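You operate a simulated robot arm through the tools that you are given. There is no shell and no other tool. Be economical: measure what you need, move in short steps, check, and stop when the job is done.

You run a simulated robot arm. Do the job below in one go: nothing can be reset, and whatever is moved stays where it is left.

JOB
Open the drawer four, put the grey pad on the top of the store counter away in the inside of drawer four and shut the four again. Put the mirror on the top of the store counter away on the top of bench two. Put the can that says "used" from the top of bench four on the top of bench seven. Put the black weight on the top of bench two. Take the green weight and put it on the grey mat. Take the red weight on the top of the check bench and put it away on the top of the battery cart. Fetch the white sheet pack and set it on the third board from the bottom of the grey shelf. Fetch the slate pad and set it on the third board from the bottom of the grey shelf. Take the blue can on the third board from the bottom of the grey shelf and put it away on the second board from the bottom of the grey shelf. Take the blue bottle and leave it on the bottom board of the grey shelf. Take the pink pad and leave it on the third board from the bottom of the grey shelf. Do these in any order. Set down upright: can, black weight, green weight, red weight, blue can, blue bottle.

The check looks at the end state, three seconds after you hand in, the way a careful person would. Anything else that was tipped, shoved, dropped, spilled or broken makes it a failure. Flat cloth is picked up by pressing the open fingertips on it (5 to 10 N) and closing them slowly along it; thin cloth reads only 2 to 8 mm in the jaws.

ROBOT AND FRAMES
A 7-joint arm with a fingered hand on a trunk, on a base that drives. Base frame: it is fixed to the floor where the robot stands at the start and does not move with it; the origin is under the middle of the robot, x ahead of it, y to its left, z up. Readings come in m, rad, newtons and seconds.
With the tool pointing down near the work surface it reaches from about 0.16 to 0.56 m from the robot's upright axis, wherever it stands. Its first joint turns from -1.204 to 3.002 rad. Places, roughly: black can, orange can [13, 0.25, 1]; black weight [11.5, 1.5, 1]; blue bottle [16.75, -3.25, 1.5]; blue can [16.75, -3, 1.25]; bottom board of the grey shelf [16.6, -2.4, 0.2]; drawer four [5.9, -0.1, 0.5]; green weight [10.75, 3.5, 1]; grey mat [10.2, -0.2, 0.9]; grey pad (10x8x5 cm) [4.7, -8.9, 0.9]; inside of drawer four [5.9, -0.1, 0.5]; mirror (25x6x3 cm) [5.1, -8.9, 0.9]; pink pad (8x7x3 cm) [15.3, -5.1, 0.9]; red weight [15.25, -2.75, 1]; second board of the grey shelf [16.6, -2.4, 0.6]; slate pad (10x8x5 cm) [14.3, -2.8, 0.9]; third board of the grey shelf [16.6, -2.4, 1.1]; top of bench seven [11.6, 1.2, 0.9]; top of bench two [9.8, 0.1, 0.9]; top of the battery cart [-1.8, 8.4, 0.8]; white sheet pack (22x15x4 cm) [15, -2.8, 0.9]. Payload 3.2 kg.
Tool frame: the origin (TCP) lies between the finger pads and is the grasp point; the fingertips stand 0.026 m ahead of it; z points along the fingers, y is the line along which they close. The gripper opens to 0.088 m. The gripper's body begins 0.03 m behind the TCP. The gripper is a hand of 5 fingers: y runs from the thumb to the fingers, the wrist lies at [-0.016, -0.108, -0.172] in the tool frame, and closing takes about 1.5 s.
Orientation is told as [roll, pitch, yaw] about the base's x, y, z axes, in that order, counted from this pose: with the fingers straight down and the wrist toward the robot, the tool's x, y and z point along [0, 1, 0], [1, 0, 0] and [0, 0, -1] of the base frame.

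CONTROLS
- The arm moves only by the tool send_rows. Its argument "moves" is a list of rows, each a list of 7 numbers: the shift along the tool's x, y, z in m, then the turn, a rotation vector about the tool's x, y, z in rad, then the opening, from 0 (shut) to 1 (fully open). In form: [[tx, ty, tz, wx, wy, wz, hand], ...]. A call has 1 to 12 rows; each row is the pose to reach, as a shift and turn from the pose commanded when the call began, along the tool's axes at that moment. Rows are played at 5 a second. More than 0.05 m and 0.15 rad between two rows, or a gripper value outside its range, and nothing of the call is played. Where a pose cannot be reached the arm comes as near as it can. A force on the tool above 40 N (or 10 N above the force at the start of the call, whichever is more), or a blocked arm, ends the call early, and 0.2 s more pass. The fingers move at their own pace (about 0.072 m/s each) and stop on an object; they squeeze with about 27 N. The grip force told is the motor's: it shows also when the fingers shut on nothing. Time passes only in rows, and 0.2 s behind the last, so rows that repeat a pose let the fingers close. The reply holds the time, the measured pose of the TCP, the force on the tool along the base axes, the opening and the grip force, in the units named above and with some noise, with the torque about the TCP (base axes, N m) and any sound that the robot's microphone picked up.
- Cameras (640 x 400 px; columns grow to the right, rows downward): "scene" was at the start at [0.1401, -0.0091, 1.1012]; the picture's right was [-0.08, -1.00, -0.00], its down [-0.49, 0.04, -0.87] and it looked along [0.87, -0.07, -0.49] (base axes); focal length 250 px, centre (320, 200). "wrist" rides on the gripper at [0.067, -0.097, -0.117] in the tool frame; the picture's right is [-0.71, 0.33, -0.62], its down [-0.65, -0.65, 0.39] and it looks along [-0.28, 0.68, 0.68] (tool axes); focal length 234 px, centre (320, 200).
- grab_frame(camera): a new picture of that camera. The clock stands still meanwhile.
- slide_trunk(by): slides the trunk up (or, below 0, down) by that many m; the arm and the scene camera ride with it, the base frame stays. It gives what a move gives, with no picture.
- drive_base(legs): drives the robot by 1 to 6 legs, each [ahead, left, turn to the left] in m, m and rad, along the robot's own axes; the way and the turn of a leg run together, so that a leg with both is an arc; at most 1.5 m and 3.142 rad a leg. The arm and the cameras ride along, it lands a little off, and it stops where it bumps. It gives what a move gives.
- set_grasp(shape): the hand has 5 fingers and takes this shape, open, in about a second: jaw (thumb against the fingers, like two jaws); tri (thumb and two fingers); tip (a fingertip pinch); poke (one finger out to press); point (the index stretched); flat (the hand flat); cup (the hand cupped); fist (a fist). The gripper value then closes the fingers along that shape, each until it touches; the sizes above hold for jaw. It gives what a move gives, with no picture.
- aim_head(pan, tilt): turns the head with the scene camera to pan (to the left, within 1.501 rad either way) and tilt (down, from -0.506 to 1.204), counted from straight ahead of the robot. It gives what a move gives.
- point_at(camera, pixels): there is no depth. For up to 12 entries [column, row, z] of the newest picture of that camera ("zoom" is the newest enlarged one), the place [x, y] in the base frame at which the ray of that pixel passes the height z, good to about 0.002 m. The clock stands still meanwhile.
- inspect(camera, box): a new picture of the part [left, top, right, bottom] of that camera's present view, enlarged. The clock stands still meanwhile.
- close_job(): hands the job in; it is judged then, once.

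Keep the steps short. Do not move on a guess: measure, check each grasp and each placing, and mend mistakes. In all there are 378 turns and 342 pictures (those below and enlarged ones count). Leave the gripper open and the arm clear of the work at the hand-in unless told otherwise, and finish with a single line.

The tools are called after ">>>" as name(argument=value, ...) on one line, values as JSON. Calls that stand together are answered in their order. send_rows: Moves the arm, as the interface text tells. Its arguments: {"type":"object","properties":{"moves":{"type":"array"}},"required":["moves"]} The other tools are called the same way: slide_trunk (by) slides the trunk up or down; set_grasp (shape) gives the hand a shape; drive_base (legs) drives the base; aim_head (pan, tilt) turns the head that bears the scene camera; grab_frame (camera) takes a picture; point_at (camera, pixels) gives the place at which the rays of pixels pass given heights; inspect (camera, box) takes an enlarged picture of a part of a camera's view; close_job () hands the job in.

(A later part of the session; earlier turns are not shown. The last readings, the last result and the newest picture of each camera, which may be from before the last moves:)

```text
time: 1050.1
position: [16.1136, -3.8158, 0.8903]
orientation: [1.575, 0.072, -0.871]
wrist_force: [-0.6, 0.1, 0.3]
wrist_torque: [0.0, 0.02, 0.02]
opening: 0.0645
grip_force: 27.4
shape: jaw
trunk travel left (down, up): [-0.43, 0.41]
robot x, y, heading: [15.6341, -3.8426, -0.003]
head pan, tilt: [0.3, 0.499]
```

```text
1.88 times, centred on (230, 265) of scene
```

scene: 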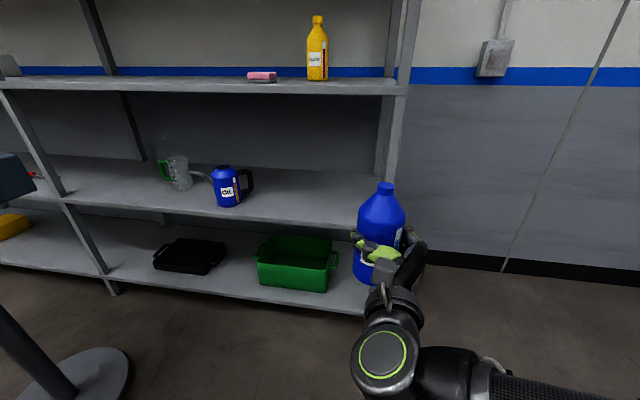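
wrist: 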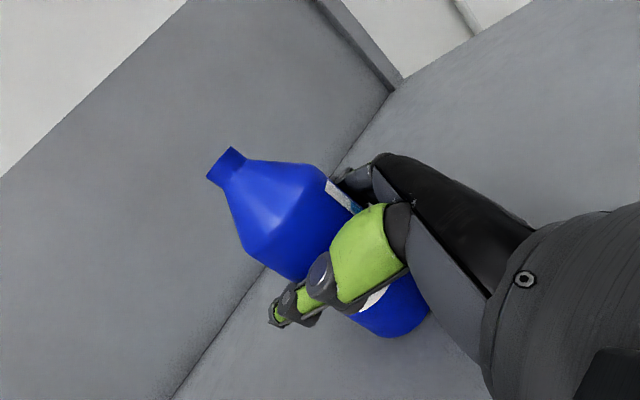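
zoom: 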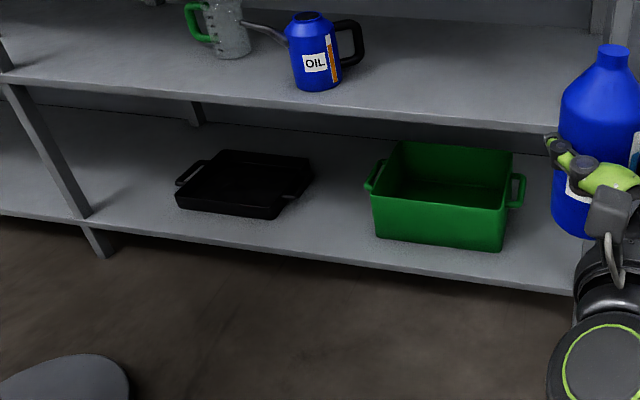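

Gap between black tray and green bin: y≈−3.06…−3.25. Target (16.49,−3.155). I lower to z≈0.34 here in the open first.

>>> slide_trunk(by=-0.4)

>>> send_rows(moves=[[-0.04, 0, 0, 0, 0, 0, 0], [-0.08, 0, 0, 0, 0, 0, 0], [-0.12, 0, 0, 0, 0, 0, 0], [-0.15, 0, 0, 0, 0, 0, 0]])

>>> drive_base(legs=[[0.3, 0.25, 0], [0, 0.37, 0]])

>>> grab_frame(camera="scene")

```text
time: 1053.9
position: [16.1127, -3.8159, 0.4905]
orientation: [1.575, 0.073, -0.872]
wrist_force: [0.8, 0.2, -0.2]
wrist_torque: [0.02, -0.02, -0.01]
opening: 0.0643
grip_force: 26.9
shape: jaw
trunk travel left (down, up): [-0.03, 0.81]
robot x, y, heading: [15.6344, -3.8408, -0.007]
head pan, tilt: [0.3, 0.499]
```

```text
time: 1054.9
position: [16.1073, -3.8079, 0.3402]
orientation: [1.578, 0.072, -0.871]
wrist_force: [-0.9, -0.2, -1.6]
wrist_torque: [-0.02, 0.02, -0.02]
opening: 0.064
grip_force: 27.0
shape: jaw
trunk travel left (down, up): [-0.03, 0.81]
robot x, y, heading: [15.6373, -3.84, -0.005]
head pan, tilt: [0.3, 0.499]
```

```text
time: 1059.3
position: [16.4092, -3.1867, 0.341]
orientation: [1.577, 0.074, -0.869]
wrist_force: [0.3, 0.6, -0.4]
wrist_torque: [-0.01, 0.0, -0.02]
opening: 0.0645
grip_force: 27.5
shape: jaw
trunk travel left (down, up): [-0.03, 0.81]
robot x, y, heading: [15.9397, -3.2196, -0.004]
head pan, tilt: [0.3, 0.499]
```

```text
86 pictures are left
```

scene: 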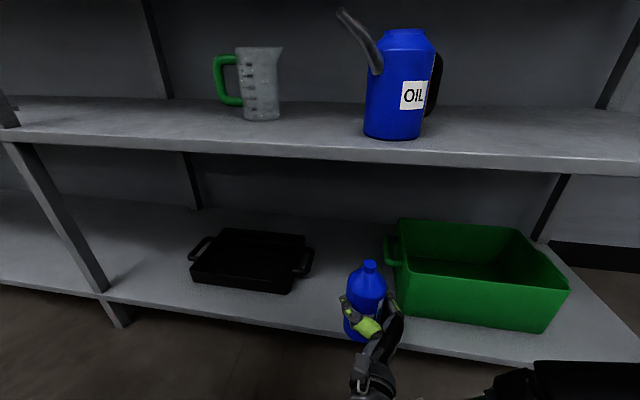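

>>> point_at(camera="scene", pixels=[[313, 270, 0.24], [388, 255, 0.3], [398, 315, 0.2], [292, 293, 0.2], [330, 333, 0.2]])

```text
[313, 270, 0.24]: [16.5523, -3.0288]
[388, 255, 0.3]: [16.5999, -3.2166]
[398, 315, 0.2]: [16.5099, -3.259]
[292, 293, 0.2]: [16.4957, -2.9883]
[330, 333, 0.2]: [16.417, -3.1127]
```

I move along the pointing direction 9 cm into the gap, then lower.

>>> send_rows(moves=[[0, 0.004, 0.03, 0, 0, 0, 0], [0, 0.008, 0.06, 0, 0, 0, 0], [0, 0.013, 0.088, 0, 0, 0, 0], [-0.02, 0.013, 0.088, 0, 0, 0, 0], [-0.035, 0.013, 0.088, 0, 0, 0, 0], [-0.045, 0.013, 0.088, 0, 0, 0, 0], [-0.052, 0.013, 0.088, 0, 0, 0, 0], [-0.058, 0.013, 0.088, 0, 0, 0, 0], [-0.064, 0.013, 0.088, 0, 0, 0, 0]])

>>> grab_frame(camera="scene")

```text
time: 1061.3
position: [16.4821, -3.1358, 0.2766]
orientation: [1.576, 0.071, -0.87]
wrist_force: [0.1, 0.0, -0.4]
wrist_torque: [0.01, 0.01, 0.0]
opening: 0.0641
grip_force: 26.8
shape: jaw
trunk travel left (down, up): [-0.03, 0.81]
robot x, y, heading: [15.937, -3.2196, -0.001]
head pan, tilt: [0.3, 0.499]
```

```text
85 pictures are left
```

scene: 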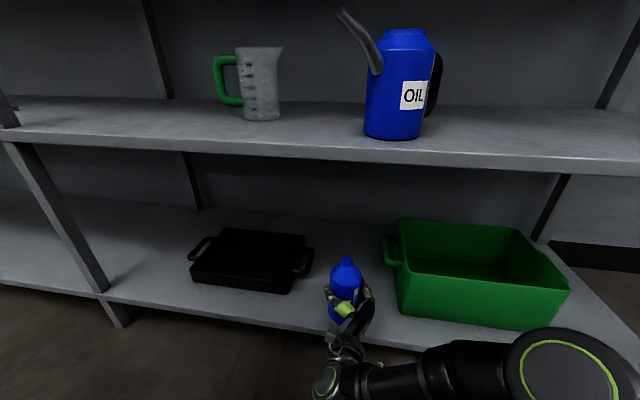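

Not yet in contact; lower further gently.

>>> send_rows(moves=[[-0.006, 0, 0, 0, 0, 0, 0], [-0.012, 0, 0, 0, 0, 0, 0], [-0.018, 0, 0, 0, 0, 0, 0], [-0.024, 0, 0, 0, 0, 0, 0], [-0.03, 0, 0, 0, 0, 0, 0], [-0.036, 0, 0, 0, 0, 0, 0], [-0.042, 0, 0, 0, 0, 0, 0]])

>>> inspect(camera="scene", box=[260, 230, 420, 370])

```text
time: 1063.0
position: [16.4805, -3.1339, 0.2414]
orientation: [1.59, 0.066, -0.87]
wrist_force: [-3.7, -1.6, 23.5]
wrist_torque: [-0.33, -0.45, -0.09]
opening: 0.0635
grip_force: 27.0
shape: jaw
trunk travel left (down, up): [-0.03, 0.81]
robot x, y, heading: [15.9355, -3.2205, -0.004]
head pan, tilt: [0.3, 0.499]
```

```text
2.86 times, centred on (340, 300) of scene
```

zoom: 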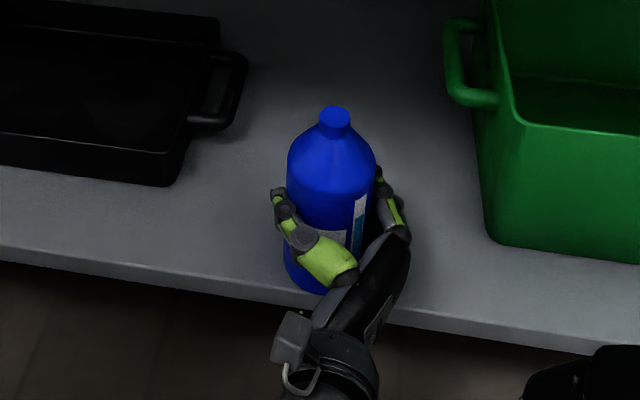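

The bottle's base is too close to the front edge. I lift 1.5 cm, move 6 cm deeper, and set down again.

>>> send_rows(moves=[[0.02, 0, 0, 0, 0, 0, 0], [0.02, 0.013, 0.015, 0, 0, 0, 0], [0.02, 0.026, 0.03, 0, 0, 0, 0], [0.02, 0.039, 0.046, 0, 0, 0, 0], [0.01, 0.039, 0.046, 0, 0, 0, 0], [0.004, 0.039, 0.046, 0, 0, 0, 0]])

>>> inspect(camera="scene", box=[260, 230, 420, 370])

```text
time: 1064.3
position: [16.5409, -3.1328, 0.2425]
orientation: [1.588, 0.066, -0.869]
wrist_force: [-3.7, -1.6, 17.1]
wrist_torque: [-0.19, -0.23, -0.08]
opening: 0.0636
grip_force: 27.1
shape: jaw
trunk travel left (down, up): [-0.03, 0.81]
robot x, y, heading: [15.9395, -3.2176, -0.001]
head pan, tilt: [0.3, 0.499]
```

```text
2.86 times, centred on (340, 300) of scene
```

zoom: 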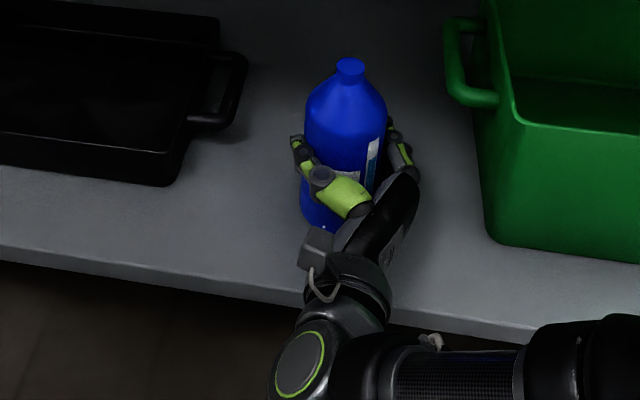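

Well inside now. I ease 3 mm, open and withdraw along the pointing axis.

>>> send_rows(moves=[[0.003, 0, 0, 0, 0, 0, 0], [0.003, 0, 0, 0, 0, 0, 0.5], [0.003, 0, 0, 0, 0, 0, 1], [0.003, 0, 0, 0, 0, 0, 1], [0.003, 0, 0, 0, 0, 0, 1], [0.003, 0, -0.03, 0, 0, 0, 1], [0.003, 0, -0.06, 0, 0, 0, 1], [0.003, 0, -0.1, 0, 0, 0, 1], [0.01, 0, -0.14, 0, 0, 0, 1]])

>>> drive_base(legs=[[0, -0.5, 0], [-0.3, 0, 0]])

>>> inspect(camera="scene", box=[60, 150, 400, 340])

```text
time: 1066.3
position: [16.4329, -3.2248, 0.2458]
orientation: [1.577, 0.074, -0.867]
wrist_force: [-1.1, 0.6, -0.1]
wrist_torque: [-0.01, 0.01, 0.0]
opening: 0.0876
grip_force: 0.1
shape: jaw
trunk travel left (down, up): [-0.03, 0.81]
robot x, y, heading: [15.9405, -3.2197, -0.001]
head pan, tilt: [0.3, 0.499]
```

```text
time: 1070.9
position: [16.1335, -3.7236, 0.246]
orientation: [1.577, 0.073, -0.868]
wrist_force: [0.0, 0.3, -0.1]
wrist_torque: [0.01, -0.02, -0.03]
opening: 0.0877
grip_force: 0.0
shape: jaw
trunk travel left (down, up): [-0.03, 0.81]
robot x, y, heading: [15.6379, -3.7198, -0.003]
head pan, tilt: [0.3, 0.499]
```

```text
1.88 times, centred on (230, 245) of scene
```

zoom: 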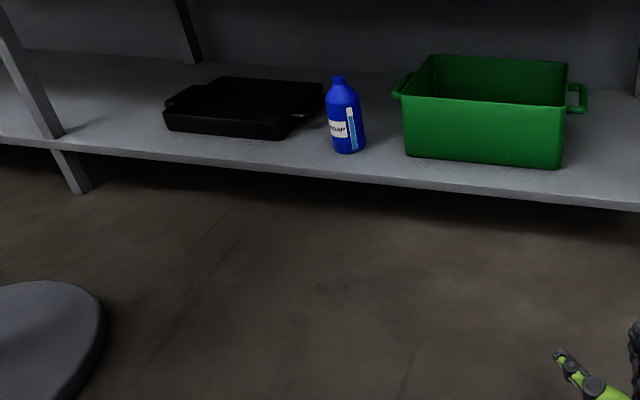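

The bottle stands on the bottom board. Now I raise the trunk and restore the tool‑down pose, then go round to the check bench's north side.

>>> slide_trunk(by=0.4)

>>> slide_trunk(by=0.36)

>>> send_rows(moves=[[0.03, 0, 0, 0.13, 0, 0, 1], [0.06, 0, 0, 0.26, 0, 0, 1], [0.09, 0, 0, 0.4, 0, 0, 1], [0.12, 0, 0, 0.54, 0, 0, 1], [0.15, 0, 0, 0.68, 0, 0, 1], [0.17, 0, 0, 0.82, 0, 0, 1], [0.17, 0, 0, 0.87, 0, 0, 1]])

>>> send_rows(moves=[[0, 0, 0, 0, -0.15, 0, 1], [0, 0, 0, 0, -0.3, 0, 1], [0, 0, 0, 0, -0.45, 0, 1], [0, 0, 0, 0, -0.6, 0, 1], [0, 0, 0, 0, -0.75, 0, 1], [0, 0, 0, 0, -0.9, 0, 1], [0, 0, 0, 0, -1.05, 0, 1], [0, 0, 0, 0, -1.2, 0, 1], [0, 0, 0, 0, -1.35, 0, 1], [0, 0, 0, 0, -1.5, 0, 1], [0, 0, 0, 0, -1.57, 0, 1]])

>>> drive_base(legs=[[-1.2, -0.15, 0], [-1.2, 0, 0], [-0.3, 0.7, 0], [0, 0.9, 0]])

>>> aim_head(pan=-0.2, tilt=0.35)

>>> grab_frame(camera="scene")

```text
time: 1074.8
position: [16.1344, -3.7251, 0.6446]
orientation: [1.576, 0.074, -0.868]
wrist_force: [0.6, 1.2, -0.8]
wrist_torque: [0.0, -0.01, -0.02]
opening: 0.0879
grip_force: 0.0
shape: jaw
trunk travel left (down, up): [-0.43, 0.41]
robot x, y, heading: [15.6356, -3.7153, 0.003]
head pan, tilt: [0.3, 0.499]
```

```text
time: 1078.3
position: [16.1335, -3.7233, 1.0049]
orientation: [1.577, 0.073, -0.867]
wrist_force: [-0.2, 0.0, -0.4]
wrist_torque: [0.0, 0.0, 0.0]
opening: 0.0877
grip_force: 0.1
shape: jaw
trunk travel left (down, up): [-0.79, 0.05]
robot x, y, heading: [15.6419, -3.7174, 0.002]
head pan, tilt: [0.3, 0.499]
```

```text
time: 1079.9
position: [16.1415, -3.7331, 1.1753]
orientation: [1.629, 0.043, 0.002]
wrist_force: [-0.3, 0.7, -0.7]
wrist_torque: [-0.01, -0.01, 0.0]
opening: 0.0878
grip_force: 0.0
shape: jaw
trunk travel left (down, up): [-0.79, 0.05]
robot x, y, heading: [15.6411, -3.7218, -0.003]
head pan, tilt: [0.3, 0.499]
```

```text
time: 1082.3
position: [16.1792, -3.76, 1.1674]
orientation: [0.075, 0.039, 0.01]
wrist_force: [-0.2, -0.6, 0.0]
wrist_torque: [-0.02, 0.03, -0.02]
opening: 0.088
grip_force: 0.0
shape: jaw
out of reach, approached as far as the arm can: row 6, 7, 8, 9, 10, 11
trunk travel left (down, up): [-0.79, 0.05]
robot x, y, heading: [15.6397, -3.7205, -0.006]
head pan, tilt: [0.3, 0.499]
```

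```text
time: 1102.0
position: [13.4925, -2.3183, 1.1671]
orientation: [0.074, 0.04, 0.005]
wrist_force: [0.2, -0.2, -0.1]
wrist_torque: [0.0, 0.01, 0.0]
opening: 0.0876
grip_force: 0.1
shape: jaw
trunk travel left (down, up): [-0.79, 0.05]
robot x, y, heading: [12.9523, -2.2743, -0.005]
head pan, tilt: [0.3, 0.499]
```

```text
time: 1103.0
position: [13.4933, -2.3184, 1.1677]
orientation: [0.079, 0.041, 0.004]
wrist_force: [-0.7, 0.7, -1.0]
wrist_torque: [0.03, 0.03, -0.02]
opening: 0.0878
grip_force: 0.0
shape: jaw
trunk travel left (down, up): [-0.79, 0.05]
robot x, y, heading: [12.9555, -2.2747, -0.009]
head pan, tilt: [-0.201, 0.351]
```

```text
81 pictures are left
```

scene: 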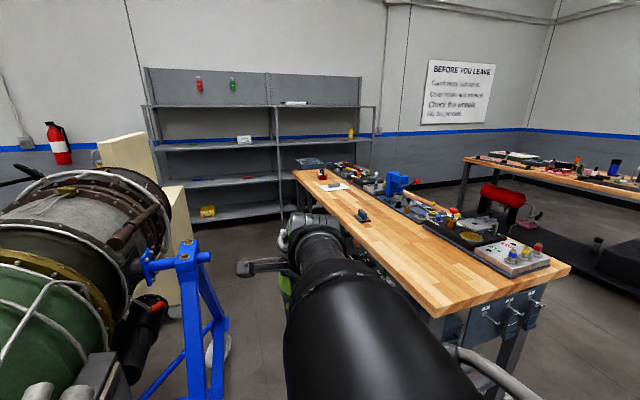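

Now I see the check bench: slate pad (362,215), white pack (333,187), red weight (322,174). I zoom and measure.

>>> inspect(camera="scene", box=[280, 150, 460, 280])

>>> point_at(camera="scene", pixels=[[432, 315, 0.9], [296, 173, 0.9], [570, 266, 0.9], [362, 222, 0.9], [333, 188, 0.9], [322, 179, 0.9], [190, 330, 0.1], [215, 358, 0.05], [175, 305, 0], [285, 215, 0]])

```text
3.08 times, centred on (370, 215) of scene
```

zoom: 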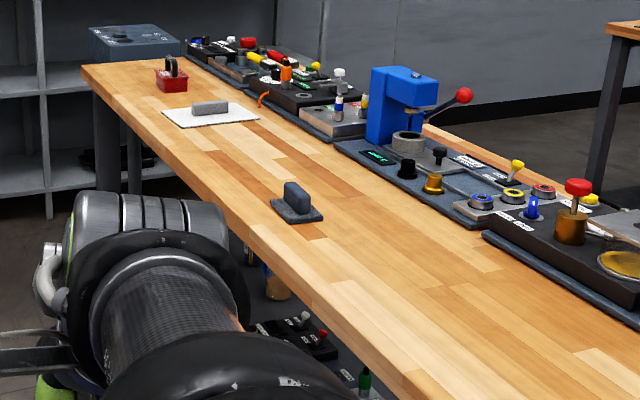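

```text
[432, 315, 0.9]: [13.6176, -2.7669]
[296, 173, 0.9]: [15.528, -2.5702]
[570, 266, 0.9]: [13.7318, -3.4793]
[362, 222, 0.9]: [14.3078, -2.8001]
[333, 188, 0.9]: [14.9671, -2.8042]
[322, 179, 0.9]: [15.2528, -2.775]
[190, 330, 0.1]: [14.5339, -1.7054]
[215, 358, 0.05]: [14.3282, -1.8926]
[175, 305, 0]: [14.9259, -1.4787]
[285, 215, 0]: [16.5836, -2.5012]
```

Slate pad ≈(14.31,−2.80), 10 cm from the north edge. I drive along the aisle to x≈14.3 and face south.

>>> drive_base(legs=[[0.7, 0, 0], [0.62, 0, 0], [0, 0, -1.56]])

>>> aim_head(pan=0.1, tilt=0.7)

>>> grab_frame(camera="scene")

>>> grab_frame(camera="wrist")

```text
time: 1104.8
position: [13.6746, -2.3072, 1.1654]
orientation: [0.081, 0.044, 0.043]
wrist_force: [0.0, 0.2, -0.4]
wrist_torque: [0.0, 0.05, -0.02]
opening: 0.0878
grip_force: 0.1
shape: jaw
trunk travel left (down, up): [-0.79, 0.05]
robot x, y, heading: [13.1291, -2.2811, 0.028]
head pan, tilt: [-0.201, 0.351]
stopped in leg 1: the robot was blocked; the commanded pose is now the measured one
```

```text
time: 1105.6
position: [13.6689, -2.3049, 1.168]
orientation: [0.081, 0.041, 0.04]
wrist_force: [0.0, 0.9, 1.1]
wrist_torque: [0.01, 0.0, 0.01]
opening: 0.0878
grip_force: 0.1
shape: jaw
trunk travel left (down, up): [-0.79, 0.05]
robot x, y, heading: [13.1284, -2.2866, 0.026]
head pan, tilt: [0.099, 0.7]
```

```text
79 pictures are left
```

scene: 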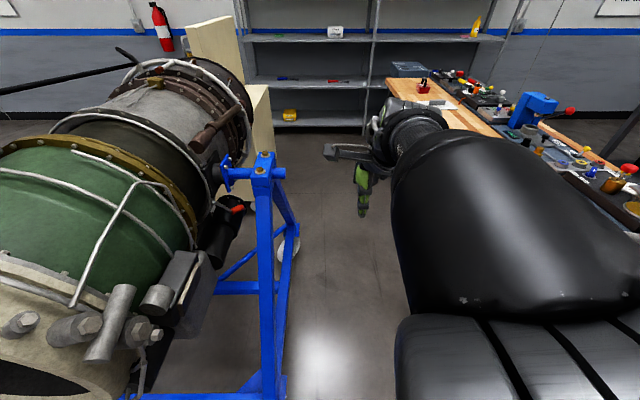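

```text
78 pictures are left
```

wrist: 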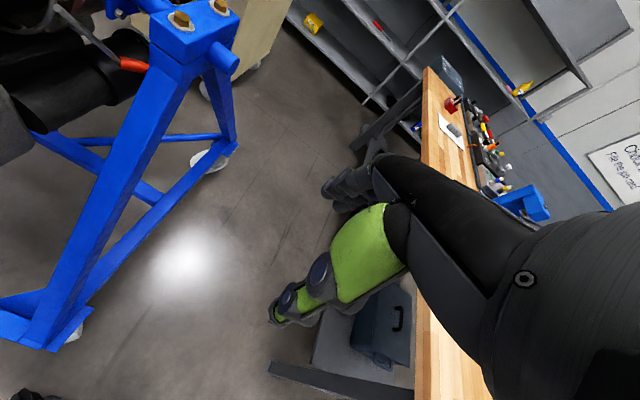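

Blocked by the engine stand's foot on the left. I turn to face south here, shift slightly south, and strafe east along the bench.

>>> drive_base(legs=[[-0.08, -0.1, 0], [0, 0, -1.59], [0, 0.6, 0], [0, 0.6, 0]])

>>> aim_head(pan=0.2, tilt=0.8)

>>> grab_frame(camera="scene")

```text
time: 1116.7
position: [14.2134, -2.9168, 1.1665]
orientation: [0.08, 0.04, -1.549]
wrist_force: [-0.1, 0.2, -0.1]
wrist_torque: [0.04, -0.01, -0.03]
opening: 0.0879
grip_force: 0.1
shape: jaw
trunk travel left (down, up): [-0.79, 0.05]
robot x, y, heading: [14.2437, -2.3766, -1.562]
head pan, tilt: [0.099, 0.7]
```

```text
time: 1117.4
position: [14.213, -2.9167, 1.1676]
orientation: [0.082, 0.04, -1.546]
wrist_force: [-0.6, 0.1, -0.2]
wrist_torque: [-0.01, -0.01, 0.04]
opening: 0.088
grip_force: 0.0
shape: jaw
trunk travel left (down, up): [-0.79, 0.05]
robot x, y, heading: [14.2441, -2.3744, -1.566]
head pan, tilt: [0.201, 0.799]
```

```text
77 pictures are left
```

scene: 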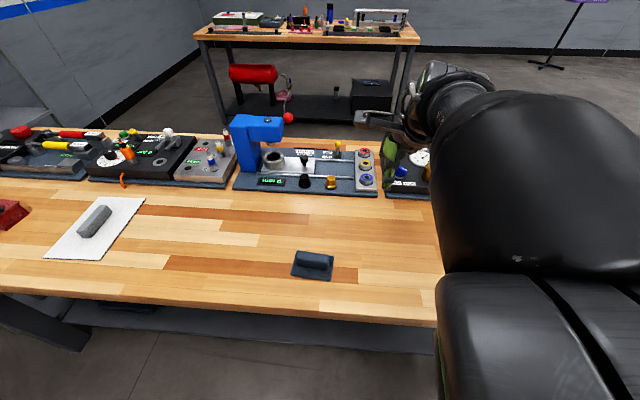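

I zoom in on the slate pad and the sheet pack and measure both.

>>> inspect(camera="scene", box=[270, 230, 360, 300])

>>> point_at(camera="scene", pixels=[[291, 276, 0.9], [331, 280, 0.9], [297, 252, 0.905], [333, 256, 0.905], [315, 255, 0.95], [97, 222, 0.93], [45, 258, 0.9], [103, 262, 0.9], [145, 197, 0.9], [83, 197, 0.9], [440, 322, 0.9]])

```text
5.71 times, centred on (315, 265) of scene
```

zoom: 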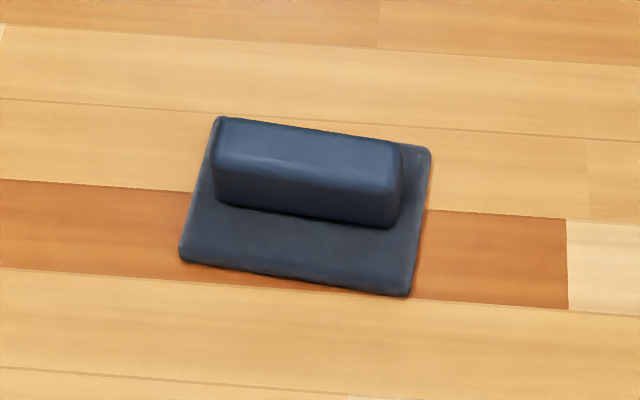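

```text
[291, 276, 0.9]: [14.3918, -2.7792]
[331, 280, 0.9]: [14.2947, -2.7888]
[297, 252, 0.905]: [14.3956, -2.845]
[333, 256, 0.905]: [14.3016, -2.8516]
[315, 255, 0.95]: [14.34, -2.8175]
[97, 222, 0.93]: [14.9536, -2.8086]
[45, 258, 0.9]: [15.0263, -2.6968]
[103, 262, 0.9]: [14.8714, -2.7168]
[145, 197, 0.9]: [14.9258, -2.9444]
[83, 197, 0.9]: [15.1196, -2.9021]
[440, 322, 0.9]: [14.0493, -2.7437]
```

Slate pad centre ≈(14.342,−2.815), block along x. I bring the hand above it (levelling it too) and then down.

>>> send_rows(moves=[[0.045, 0, 0, 0, 0, 0, 1], [0.09, 0, 0, -0.04, 0.02, -0.03, 1], [0.1316, -0.02, 0, -0.08, 0.04, -0.07, 1], [0.1316, -0.06, 0.03, -0.08, 0.04, -0.07, 1], [0.1316, -0.0987, 0.05, -0.08, 0.04, -0.07, 1], [0.1316, -0.0987, 0.1, -0.08, 0.04, -0.07, 1], [0.1316, -0.0987, 0.15, -0.08, 0.04, -0.07, 1]])

>>> grab_frame(camera="wrist")

```text
time: 1119.0
position: [14.3227, -2.8269, 1.0051]
orientation: [0.163, -0.052, -1.489]
wrist_force: [0.1, -0.5, -0.8]
wrist_torque: [0.01, -0.01, -0.02]
opening: 0.0879
grip_force: 0.1
shape: jaw
out of reach, approached as far as the arm can: row 1, 2, 3, 4, 5, 6, 7
trunk travel left (down, up): [-0.79, 0.05]
robot x, y, heading: [14.2456, -2.3754, -1.562]
head pan, tilt: [0.201, 0.799]
```

```text
75 pictures are left
```

wrist: 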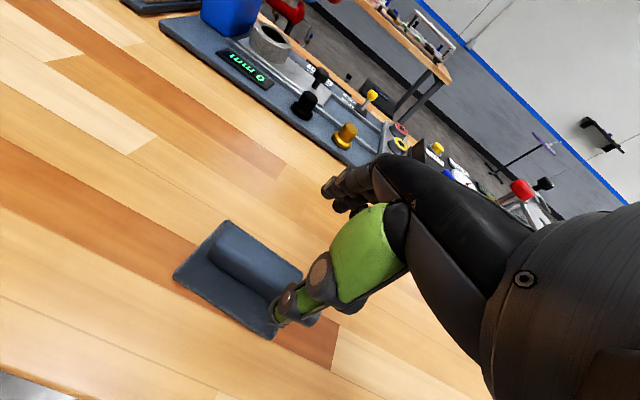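

I correct the tilt (wx +0.16, wy −0.05) and nudge the base 2 cm left.

>>> drive_base(legs=[[0, 0.02, 0]])

>>> send_rows(moves=[[0, -0.006, 0, 0.08, -0.02, 0, 1], [0, -0.01, 0, 0.16, -0.05, 0, 1]])

>>> grab_frame(camera="wrist")

>>> point_at(camera="wrist", pixels=[[225, 222, 0.95], [300, 262, 0.95], [210, 262, 0.95], [175, 280, 0.905], [272, 338, 0.905]])

```text
time: 1119.8
position: [14.3433, -2.8263, 1.0085]
orientation: [0.165, -0.057, -1.479]
wrist_force: [-0.6, -0.3, 0.0]
wrist_torque: [-0.04, 0.03, -0.01]
opening: 0.0875
grip_force: 0.0
shape: jaw
trunk travel left (down, up): [-0.79, 0.05]
robot x, y, heading: [14.2645, -2.3788, -1.569]
head pan, tilt: [0.201, 0.799]
```

```text
time: 1120.4
position: [14.3282, -2.8178, 1.0069]
orientation: [0.147, 0.091, -1.449]
wrist_force: [-0.2, 0.6, -0.4]
wrist_torque: [0.0, -0.02, -0.01]
opening: 0.0878
grip_force: 0.0
shape: jaw
out of reach, approached as far as the arm can: row 1, 2
trunk travel left (down, up): [-0.79, 0.05]
robot x, y, heading: [14.2673, -2.3774, -1.563]
head pan, tilt: [0.201, 0.799]
```

```text
74 pictures are left
```

wrist: 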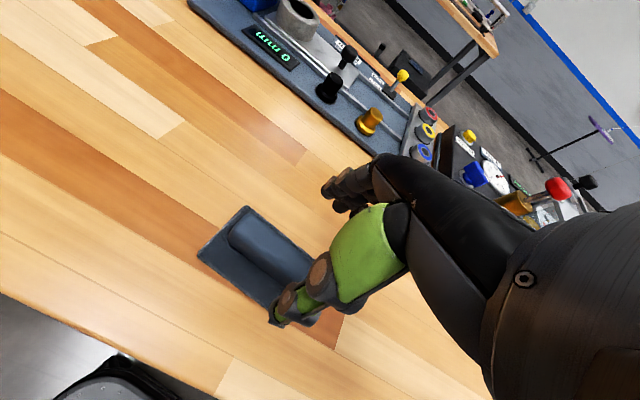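

```text
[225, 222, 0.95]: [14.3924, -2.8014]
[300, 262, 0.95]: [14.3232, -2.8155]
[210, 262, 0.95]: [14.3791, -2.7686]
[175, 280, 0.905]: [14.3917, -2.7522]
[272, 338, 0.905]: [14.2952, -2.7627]
```

The residual tilt (≈8°) is tolerable; TCP is over the block. I lower with the trunk to keep the arm configuration.

>>> slide_trunk(by=-0.065)

>>> grab_frame(camera="wrist")

>>> inspect(camera="scene", box=[230, 170, 430, 320])

```text
time: 1121.4
position: [14.327, -2.8191, 0.9402]
orientation: [0.146, 0.096, -1.453]
wrist_force: [0.2, 0.4, -0.2]
wrist_torque: [-0.01, 0.0, 0.02]
opening: 0.0877
grip_force: 0.2
shape: jaw
trunk travel left (down, up): [-0.725, 0.115]
robot x, y, heading: [14.2615, -2.3777, -1.561]
head pan, tilt: [0.201, 0.799]
```

```text
73 pictures are left
```

wrist: 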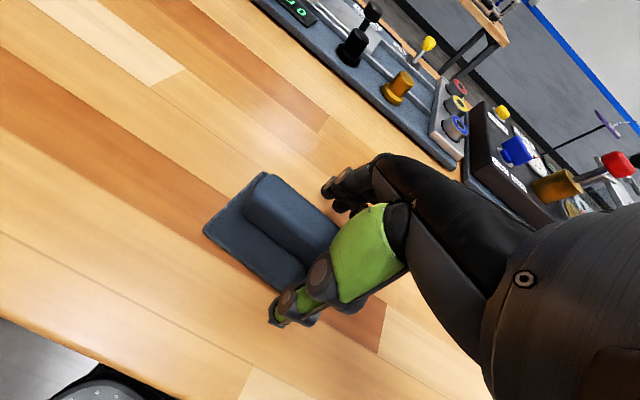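

```text
2.67 times, centred on (330, 245) of scene
```

zoom: 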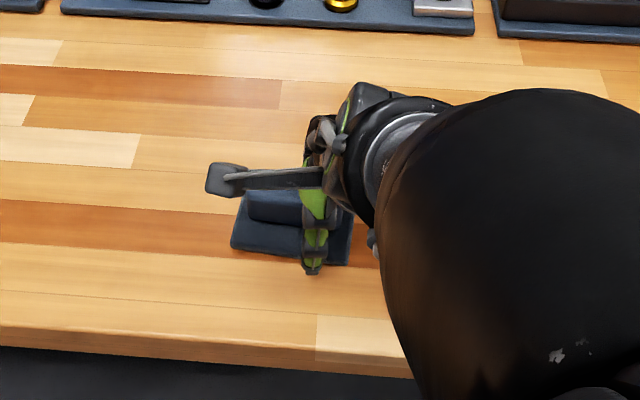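

Straddling the block. I close, then lift with the trunk.

>>> send_rows(moves=[[0, 0, 0, 0, 0, 0, 0.5], [0, 0, 0, 0, 0, 0, 0], [0, 0, 0, 0, 0, 0, 0], [0, 0, 0, 0, 0, 0, 0], [0, 0, 0, 0, 0, 0, 0], [0, 0, 0, 0, 0, 0, 0]])

>>> slide_trunk(by=0.1)

>>> grab_frame(camera="wrist")

```text
time: 1122.8
position: [14.3278, -2.8186, 0.9396]
orientation: [0.148, 0.094, -1.453]
wrist_force: [-0.6, -2.4, 7.0]
wrist_torque: [-0.18, 0.09, -0.06]
opening: 0.0313
grip_force: 27.2
shape: jaw
trunk travel left (down, up): [-0.725, 0.115]
robot x, y, heading: [14.2668, -2.3756, -1.559]
head pan, tilt: [0.201, 0.799]
```

```text
time: 1124.1
position: [14.3264, -2.818, 1.039]
orientation: [0.147, 0.096, -1.453]
wrist_force: [-0.4, 1.0, -0.8]
wrist_torque: [0.02, 0.03, 0.01]
opening: 0.0308
grip_force: 27.2
shape: jaw
trunk travel left (down, up): [-0.825, 0.015]
robot x, y, heading: [14.2685, -2.3771, -1.564]
head pan, tilt: [0.201, 0.799]
```

```text
71 pictures are left
```

wrist: 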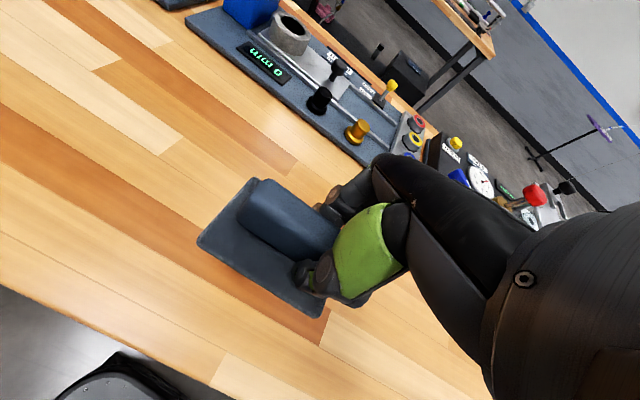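

Slate pad held. I raise the arm 12 cm, then turn east in the aisle north of the bench (the shelf's left end is reachable from here).

>>> send_rows(moves=[[0, -0.01, -0.03, 0, 0, 0, 0], [0, -0.02, -0.06, 0, 0, 0, 0], [0, -0.03, -0.09, 0, 0, 0, 0], [0, -0.04, -0.12, 0, 0, 0, 0], [0, -0.05, -0.15, 0, 0, 0, 0]])

>>> drive_base(legs=[[-0.08, 0.2, 0], [0, 0, 1.56], [0.5, 0, 0]])

>>> aim_head(pan=0, tilt=0.4)

>>> grab_frame(camera="scene")

```text
time: 1125.3
position: [14.2998, -2.8773, 1.124]
orientation: [0.136, 0.098, -1.448]
wrist_force: [-0.7, 0.4, -0.4]
wrist_torque: [0.0, 0.02, 0.03]
opening: 0.031
grip_force: 26.8
shape: jaw
out of reach, approached as far as the arm can: row 1, 2, 3, 4, 5
trunk travel left (down, up): [-0.825, 0.015]
robot x, y, heading: [14.2635, -2.3726, -1.562]
head pan, tilt: [0.201, 0.799]
```

```text
time: 1133.4
position: [15.4696, -2.2628, 1.1231]
orientation: [0.136, 0.1, 0.118]
wrist_force: [0.3, -0.2, -0.2]
wrist_torque: [-0.05, -0.02, 0.0]
opening: 0.0311
grip_force: 27.1
shape: jaw
trunk travel left (down, up): [-0.825, 0.015]
robot x, y, heading: [14.9667, -2.293, 0.004]
head pan, tilt: [0.201, 0.799]
```

```text
time: 1134.2
position: [15.4679, -2.2627, 1.1234]
orientation: [0.139, 0.099, 0.116]
wrist_force: [-0.8, -0.2, -1.0]
wrist_torque: [-0.03, -0.01, 0.02]
opening: 0.0309
grip_force: 27.0
shape: jaw
trunk travel left (down, up): [-0.825, 0.015]
robot x, y, heading: [14.9645, -2.2951, 0.008]
head pan, tilt: [0.0, 0.4]
```

```text
70 pictures are left
```

scene: 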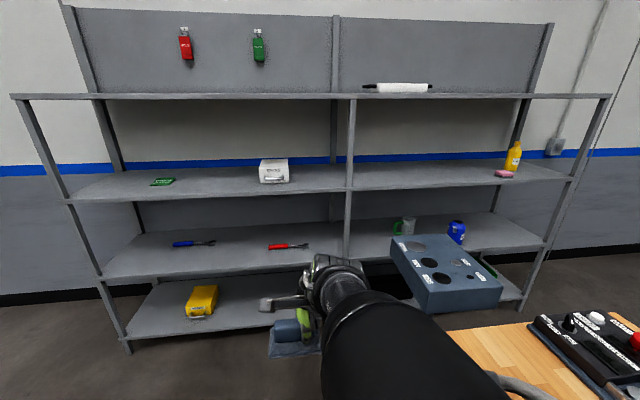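

I measure free intervals on the third board (z 1.08).

>>> point_at(camera="scene", pixels=[[288, 183, 1.08], [262, 184, 1.08], [350, 190, 1.08], [320, 192, 1.08], [180, 186, 1.08], [200, 198, 1.08], [420, 187, 1.08], [500, 177, 1.08], [80, 200, 1.08]])

```text
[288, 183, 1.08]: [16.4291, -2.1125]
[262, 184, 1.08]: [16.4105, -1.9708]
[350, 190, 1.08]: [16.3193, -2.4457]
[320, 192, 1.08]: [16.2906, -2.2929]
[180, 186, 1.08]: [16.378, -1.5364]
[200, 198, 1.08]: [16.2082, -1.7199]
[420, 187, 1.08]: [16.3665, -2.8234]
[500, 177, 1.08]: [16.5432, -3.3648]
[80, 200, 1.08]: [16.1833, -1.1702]
```

Slate goes to y≈−2.28, between the white box and the post. I need ~6 cm more height: I retract a bit and raise.

>>> send_rows(moves=[[0, -0.03, -0.02, 0, 0, 0, 0], [0, -0.06, -0.04, 0, 0, 0, 0], [0, -0.08, -0.06, 0, 0, 0, 0], [0, -0.1, -0.08, 0, 0, 0, 0]])

>>> drive_base(legs=[[0.5, 0, 0]])

>>> grab_frame(camera="scene")

```text
time: 1135.2
position: [15.4898, -2.2748, 1.194]
orientation: [0.148, 0.095, 0.119]
wrist_force: [0.3, -0.1, -0.5]
wrist_torque: [0.0, -0.05, 0.01]
opening: 0.0308
grip_force: 26.9
shape: jaw
out of reach, approached as far as the arm can: row 1, 2, 3, 4
trunk travel left (down, up): [-0.825, 0.015]
robot x, y, heading: [14.9636, -2.2941, 0.007]
head pan, tilt: [0.0, 0.4]
```

```text
time: 1138.2
position: [15.9862, -2.2749, 1.1919]
orientation: [0.148, 0.095, 0.116]
wrist_force: [0.0, 0.3, -1.4]
wrist_torque: [0.0, 0.02, -0.03]
opening: 0.0307
grip_force: 27.0
shape: jaw
trunk travel left (down, up): [-0.825, 0.015]
robot x, y, heading: [15.4625, -2.2885, 0.005]
head pan, tilt: [0.0, 0.4]
```

```text
69 pictures are left
```

scene: 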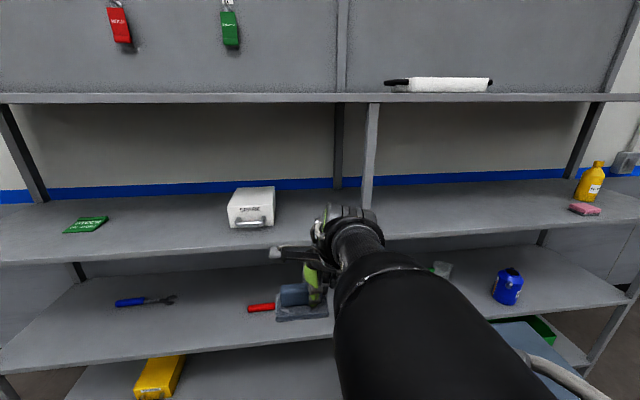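

Height is good now. I drive forward 0.4 m (slightly left) to bring the pad over the board.

>>> drive_base(legs=[[0.2, 0.03, 0], [0.2, 0, 0]])

>>> aim_head(pan=0, tilt=0.5)

>>> grab_frame(camera="scene")

>>> grab_frame(camera="wrist")

```text
time: 1141.0
position: [16.3857, -2.2452, 1.1923]
orientation: [0.151, 0.097, 0.116]
wrist_force: [-0.2, -1.0, -0.5]
wrist_torque: [-0.03, -0.01, -0.02]
opening: 0.0308
grip_force: 27.0
shape: jaw
trunk travel left (down, up): [-0.825, 0.015]
robot x, y, heading: [15.8626, -2.2618, -0.001]
head pan, tilt: [0.0, 0.4]
```

```text
time: 1141.6
position: [16.3878, -2.2444, 1.191]
orientation: [0.153, 0.098, 0.114]
wrist_force: [-0.3, -0.3, -0.5]
wrist_torque: [-0.01, 0.0, 0.02]
opening: 0.0306
grip_force: 27.1
shape: jaw
trunk travel left (down, up): [-0.825, 0.015]
robot x, y, heading: [15.8604, -2.2637, 0.003]
head pan, tilt: [0.0, 0.499]
```

```text
68 pictures are left
```

scene: 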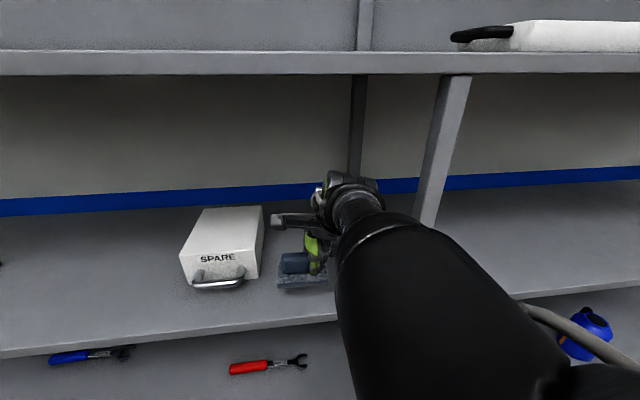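

```text
67 pictures are left
```

wrist: 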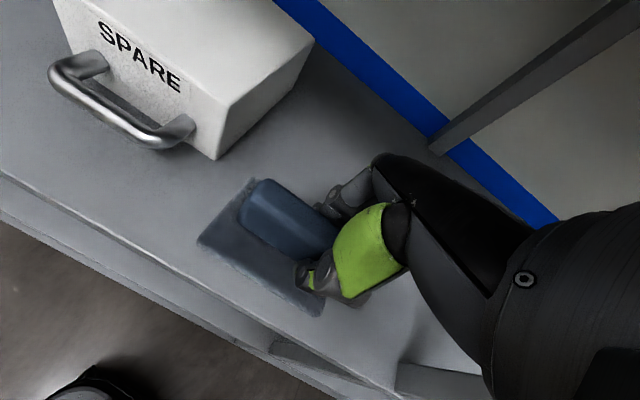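

I shift 3 cm deeper and 2 cm right, then lower with the trunk.

>>> drive_base(legs=[[0.035, -0.025, 0]])

>>> slide_trunk(by=-0.055)

>>> slide_trunk(by=-0.015)

>>> grab_frame(camera="wrist")

```text
time: 1142.5
position: [16.419, -2.2663, 1.1933]
orientation: [0.151, 0.096, 0.115]
wrist_force: [-0.6, 0.0, -0.7]
wrist_torque: [-0.07, -0.02, 0.02]
opening: 0.0308
grip_force: 27.1
shape: jaw
trunk travel left (down, up): [-0.825, 0.015]
robot x, y, heading: [15.8964, -2.288, 0.005]
head pan, tilt: [0.0, 0.499]
```

```text
time: 1143.5
position: [16.4199, -2.2685, 1.1386]
orientation: [0.152, 0.097, 0.117]
wrist_force: [0.3, 1.0, -0.9]
wrist_torque: [-0.05, 0.01, 0.01]
opening: 0.0305
grip_force: 27.4
shape: jaw
trunk travel left (down, up): [-0.77, 0.07]
robot x, y, heading: [15.8988, -2.284, 0.002]
head pan, tilt: [0.0, 0.499]
```

```text
time: 1144.1
position: [16.4203, -2.2689, 1.1228]
orientation: [0.151, 0.098, 0.115]
wrist_force: [-0.9, 0.6, -1.0]
wrist_torque: [0.01, 0.01, 0.04]
opening: 0.0307
grip_force: 27.5
shape: jaw
trunk travel left (down, up): [-0.755, 0.085]
robot x, y, heading: [15.8985, -2.2837, 0.001]
head pan, tilt: [0.0, 0.499]
```

```text
66 pictures are left
```

wrist: 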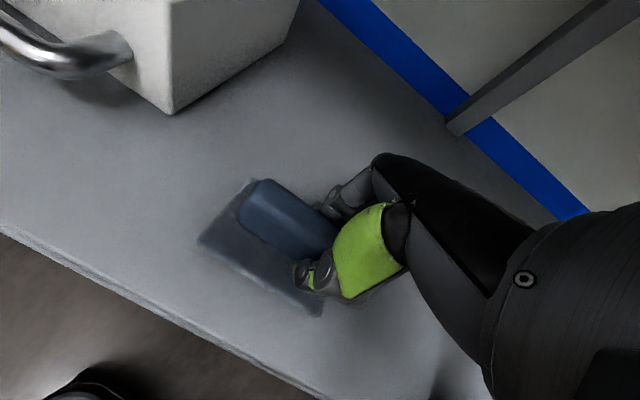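

Not yet touching. I lower further in 1 cm steps.

>>> slide_trunk(by=-0.008)

>>> slide_trunk(by=-0.006)

>>> slide_trunk(by=-0.005)

```text
time: 1144.7
position: [16.4207, -2.2695, 1.1196]
orientation: [0.152, 0.081, 0.114]
wrist_force: [3.8, 0.7, 24.8]
wrist_torque: [-0.21, -0.85, 0.03]
opening: 0.0317
grip_force: 27.2
shape: jaw
trunk travel left (down, up): [-0.747, 0.093]
robot x, y, heading: [15.8975, -2.2881, 0.005]
head pan, tilt: [0.0, 0.499]
```

```text
time: 1145.2
position: [16.4235, -2.268, 1.1202]
orientation: [0.153, 0.065, 0.113]
wrist_force: [-4.5, -0.6, 15.2]
wrist_torque: [-0.18, -0.26, -0.06]
opening: 0.031
grip_force: 27.3
shape: jaw
trunk travel left (down, up): [-0.742, 0.098]
robot x, y, heading: [15.8988, -2.2843, 0.008]
head pan, tilt: [0.0, 0.499]
stopped: the force on the tool passed its limit (the readings are from after the stop); the commanded pose is now the measured one
```

```text
time: 1145.7
position: [16.4224, -2.2686, 1.1188]
orientation: [0.156, 0.058, 0.113]
wrist_force: [2.0, 0.0, 33.5]
wrist_torque: [-0.34, -0.93, 0.03]
opening: 0.0314
grip_force: 27.2
shape: jaw
trunk travel left (down, up): [-0.737, 0.103]
robot x, y, heading: [15.9006, -2.2857, 0.002]
head pan, tilt: [0.0, 0.499]
```

On the board. I relieve slightly, open and lift with the trunk.

>>> slide_trunk(by=0.006)

>>> send_rows(moves=[[0, 0, 0, 0, 0, 0, 0.4], [0, 0, 0, 0, 0, 0, 0.8], [0, 0, 0, 0, 0, 0, 1], [0, 0, 0, 0, 0, 0, 1], [0, 0, 0, 0, 0, 0, 1], [0, 0, 0, 0, 0, 0, 1]])

>>> slide_trunk(by=0.08)

>>> drive_base(legs=[[-0.5, 0.02, 0]])

>>> grab_frame(camera="scene")

```text
time: 1146.2
position: [16.4224, -2.2679, 1.1193]
orientation: [0.153, 0.071, 0.115]
wrist_force: [2.6, -1.4, 19.6]
wrist_torque: [-0.25, -0.71, -0.01]
opening: 0.0314
grip_force: 26.9
shape: jaw
trunk travel left (down, up): [-0.743, 0.097]
robot x, y, heading: [15.8987, -2.2882, -0.002]
head pan, tilt: [0.0, 0.499]
```

```text
time: 1147.7
position: [16.4263, -2.2691, 1.1165]
orientation: [0.152, 0.079, 0.115]
wrist_force: [0.0, -0.3, 0.0]
wrist_torque: [0.01, 0.04, 0.0]
opening: 0.0877
grip_force: 0.0
shape: jaw
trunk travel left (down, up): [-0.743, 0.097]
robot x, y, heading: [15.9002, -2.285, 0.0]
head pan, tilt: [0.0, 0.499]
```

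```text
time: 1148.8
position: [16.4244, -2.2683, 1.197]
orientation: [0.154, 0.078, 0.114]
wrist_force: [0.6, -0.7, 0.1]
wrist_torque: [-0.02, 0.0, 0.01]
opening: 0.0879
grip_force: 0.1
shape: jaw
trunk travel left (down, up): [-0.823, 0.017]
robot x, y, heading: [15.9004, -2.282, 0.0]
head pan, tilt: [0.0, 0.499]
```

```text
time: 1151.7
position: [15.9378, -2.2501, 1.1967]
orientation: [0.152, 0.077, 0.116]
wrist_force: [-0.2, 0.8, 1.0]
wrist_torque: [0.03, -0.01, -0.01]
opening: 0.0878
grip_force: 0.0
shape: jaw
trunk travel left (down, up): [-0.823, 0.017]
robot x, y, heading: [15.4099, -2.2667, 0.007]
head pan, tilt: [0.0, 0.499]
```

```text
65 pictures are left
```

scene: 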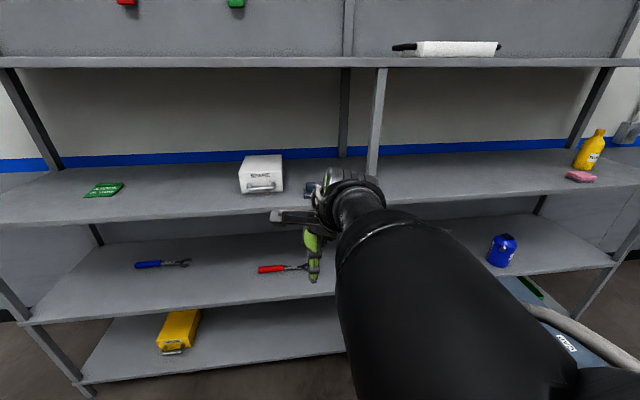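

Slate pad placed. Before the sheet pack I bring the arm back to its standard, level pose.

>>> send_rows(moves=[[-0.01, -0.03, 0, -0.03, -0.05, 0.04, 1], [-0.02, -0.06, 0, -0.05, -0.1, 0.08, 1], [-0.033, -0.083, 0, -0.077, -0.15, 0.116, 1], [-0.033, -0.12, 0, -0.077, -0.15, 0.116, 1]])

>>> grab_frame(camera="scene")

```text
time: 1152.7
position: [15.9514, -2.3219, 1.1778]
orientation: [0.007, 0.008, -0.004]
wrist_force: [-0.6, 0.4, 0.0]
wrist_torque: [-0.01, -0.02, -0.01]
opening: 0.0877
grip_force: 0.0
shape: jaw
out of reach, approached as far as the arm can: row 1, 2, 3, 4
trunk travel left (down, up): [-0.823, 0.017]
robot x, y, heading: [15.4116, -2.2688, 0.001]
head pan, tilt: [0.0, 0.499]
```

```text
64 pictures are left
```

scene: 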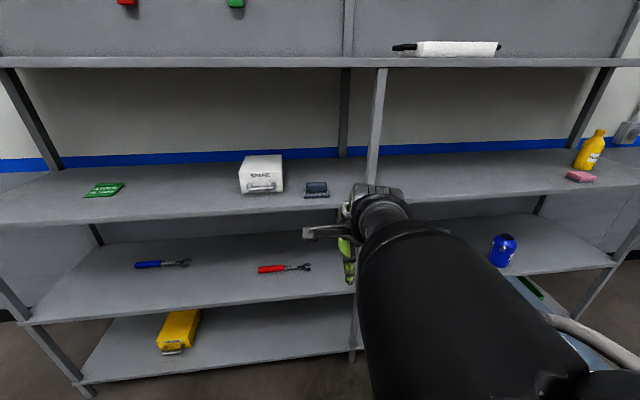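

The slate pad sits well. The arm can't retract in this branch; I try cycling through the forward‑pointing pose to reset it.

>>> drive_base(legs=[[-0.25, 0, 0]])

>>> send_rows(moves=[[0, -0.01, 0, -0.15, 0, 0, 1], [0, -0.02, 0, -0.3, 0, 0, 1], [0, -0.03, 0, -0.45, 0, 0, 1], [0, -0.04, 0, -0.6, 0, 0, 1], [0, -0.06, 0, -0.75, 0, 0, 1], [0, -0.08, 0, -0.9, 0, 0, 1], [0, -0.1, 0, -1.05, 0, 0, 1], [0, -0.1, 0, -1.2, 0, 0, 1], [0, -0.1, 0, -1.35, 0, 0, 1], [0, -0.1, 0, -1.5, 0, 0, 1]])

>>> send_rows(moves=[[0, 0, 0, 0.15, 0, 0, 1], [0, 0, 0, 0.3, 0, 0, 1], [0, 0, 0, 0.45, 0, 0, 1], [0, 0, 0, 0.6, 0, 0, 1], [0, 0, 0, 0.75, 0, 0, 1], [0, 0, 0, 0.9, 0, 0, 1], [0, 0, 0, 1.05, 0, 0, 1], [0, 0, 0, 1.2, 0, 0, 1], [0, 0, 0, 1.35, 0, 0, 1], [0, 0, 0, 1.5, 0, 0, 1]])

>>> grab_frame(camera="scene")

```text
time: 1154.5
position: [15.7014, -2.3232, 1.1797]
orientation: [0.011, 0.009, -0.002]
wrist_force: [-0.2, 0.5, -0.2]
wrist_torque: [-0.01, 0.05, 0.04]
opening: 0.0877
grip_force: 0.0
shape: jaw
trunk travel left (down, up): [-0.823, 0.017]
robot x, y, heading: [15.1569, -2.2735, 0.007]
head pan, tilt: [0.0, 0.499]
```

```text
time: 1156.7
position: [15.6125, -2.3167, 1.1993]
orientation: [0.116, -1.493, -0.115]
wrist_force: [0.2, 0.6, 1.3]
wrist_torque: [0.0, -0.02, -0.02]
opening: 0.0879
grip_force: 0.0
shape: jaw
out of reach, approached as far as the arm can: row 1, 2, 3, 6, 7, 8, 9, 10
trunk travel left (down, up): [-0.823, 0.017]
robot x, y, heading: [15.1536, -2.2677, 0.005]
head pan, tilt: [0.0, 0.499]
```

```text
time: 1158.9
position: [15.6157, -2.3175, 1.1993]
orientation: [0.01, 0.009, 0.0]
wrist_force: [0.0, -0.1, -0.5]
wrist_torque: [-0.01, 0.04, 0.03]
opening: 0.088
grip_force: 0.1
shape: jaw
out of reach, approached as far as the arm can: row 1, 2, 3, 4, 5
trunk travel left (down, up): [-0.823, 0.017]
robot x, y, heading: [15.159, -2.2666, 0.003]
head pan, tilt: [0.0, 0.499]
```

```text
63 pictures are left
```

scene: 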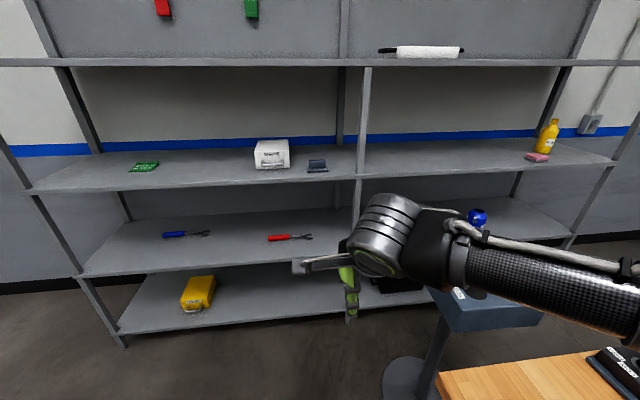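

The arm is back in its normal configuration. I turn south over the bench and look at the pack and red weight.

>>> drive_base(legs=[[0, 0, -1.57]])

>>> aim_head(pan=-0.3, tilt=0.85)

>>> grab_frame(camera="scene")

>>> grab_frame(camera="wrist")

```text
time: 1163.2
position: [15.1046, -2.7247, 1.1985]
orientation: [0.01, 0.007, -1.584]
wrist_force: [-0.9, 0.2, -0.7]
wrist_torque: [0.0, 0.01, -0.01]
opening: 0.0878
grip_force: 0.1
shape: jaw
trunk travel left (down, up): [-0.823, 0.017]
robot x, y, heading: [15.1604, -2.2722, -1.58]
head pan, tilt: [0.0, 0.499]
```

```text
time: 1164.0
position: [15.1037, -2.7249, 1.1992]
orientation: [0.01, 0.008, -1.583]
wrist_force: [-1.0, 0.0, -0.6]
wrist_torque: [0.0, -0.01, 0.0]
opening: 0.0877
grip_force: 0.1
shape: jaw
trunk travel left (down, up): [-0.823, 0.017]
robot x, y, heading: [15.1579, -2.2719, -1.57]
head pan, tilt: [-0.3, 0.85]
```

```text
62 pictures are left
```

scene: 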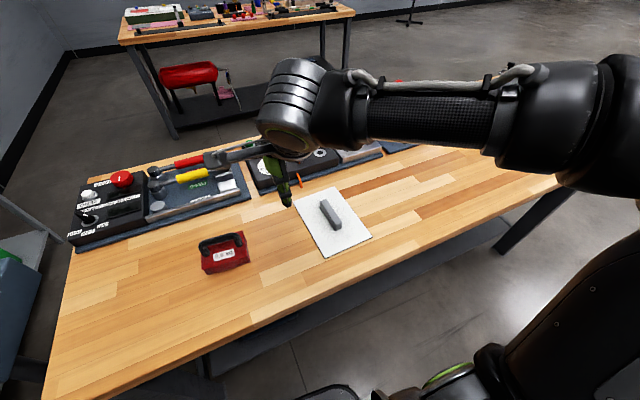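

```text
61 pictures are left
```

wrist: 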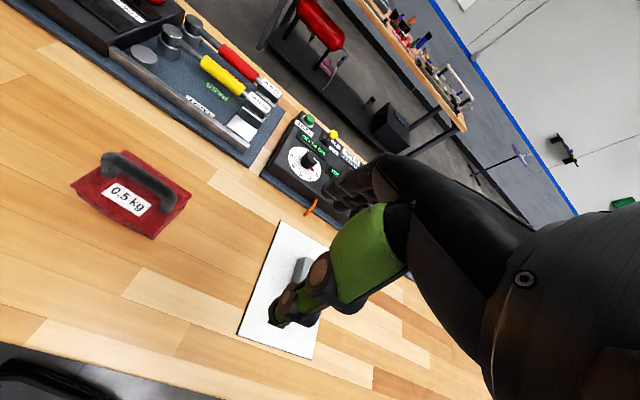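

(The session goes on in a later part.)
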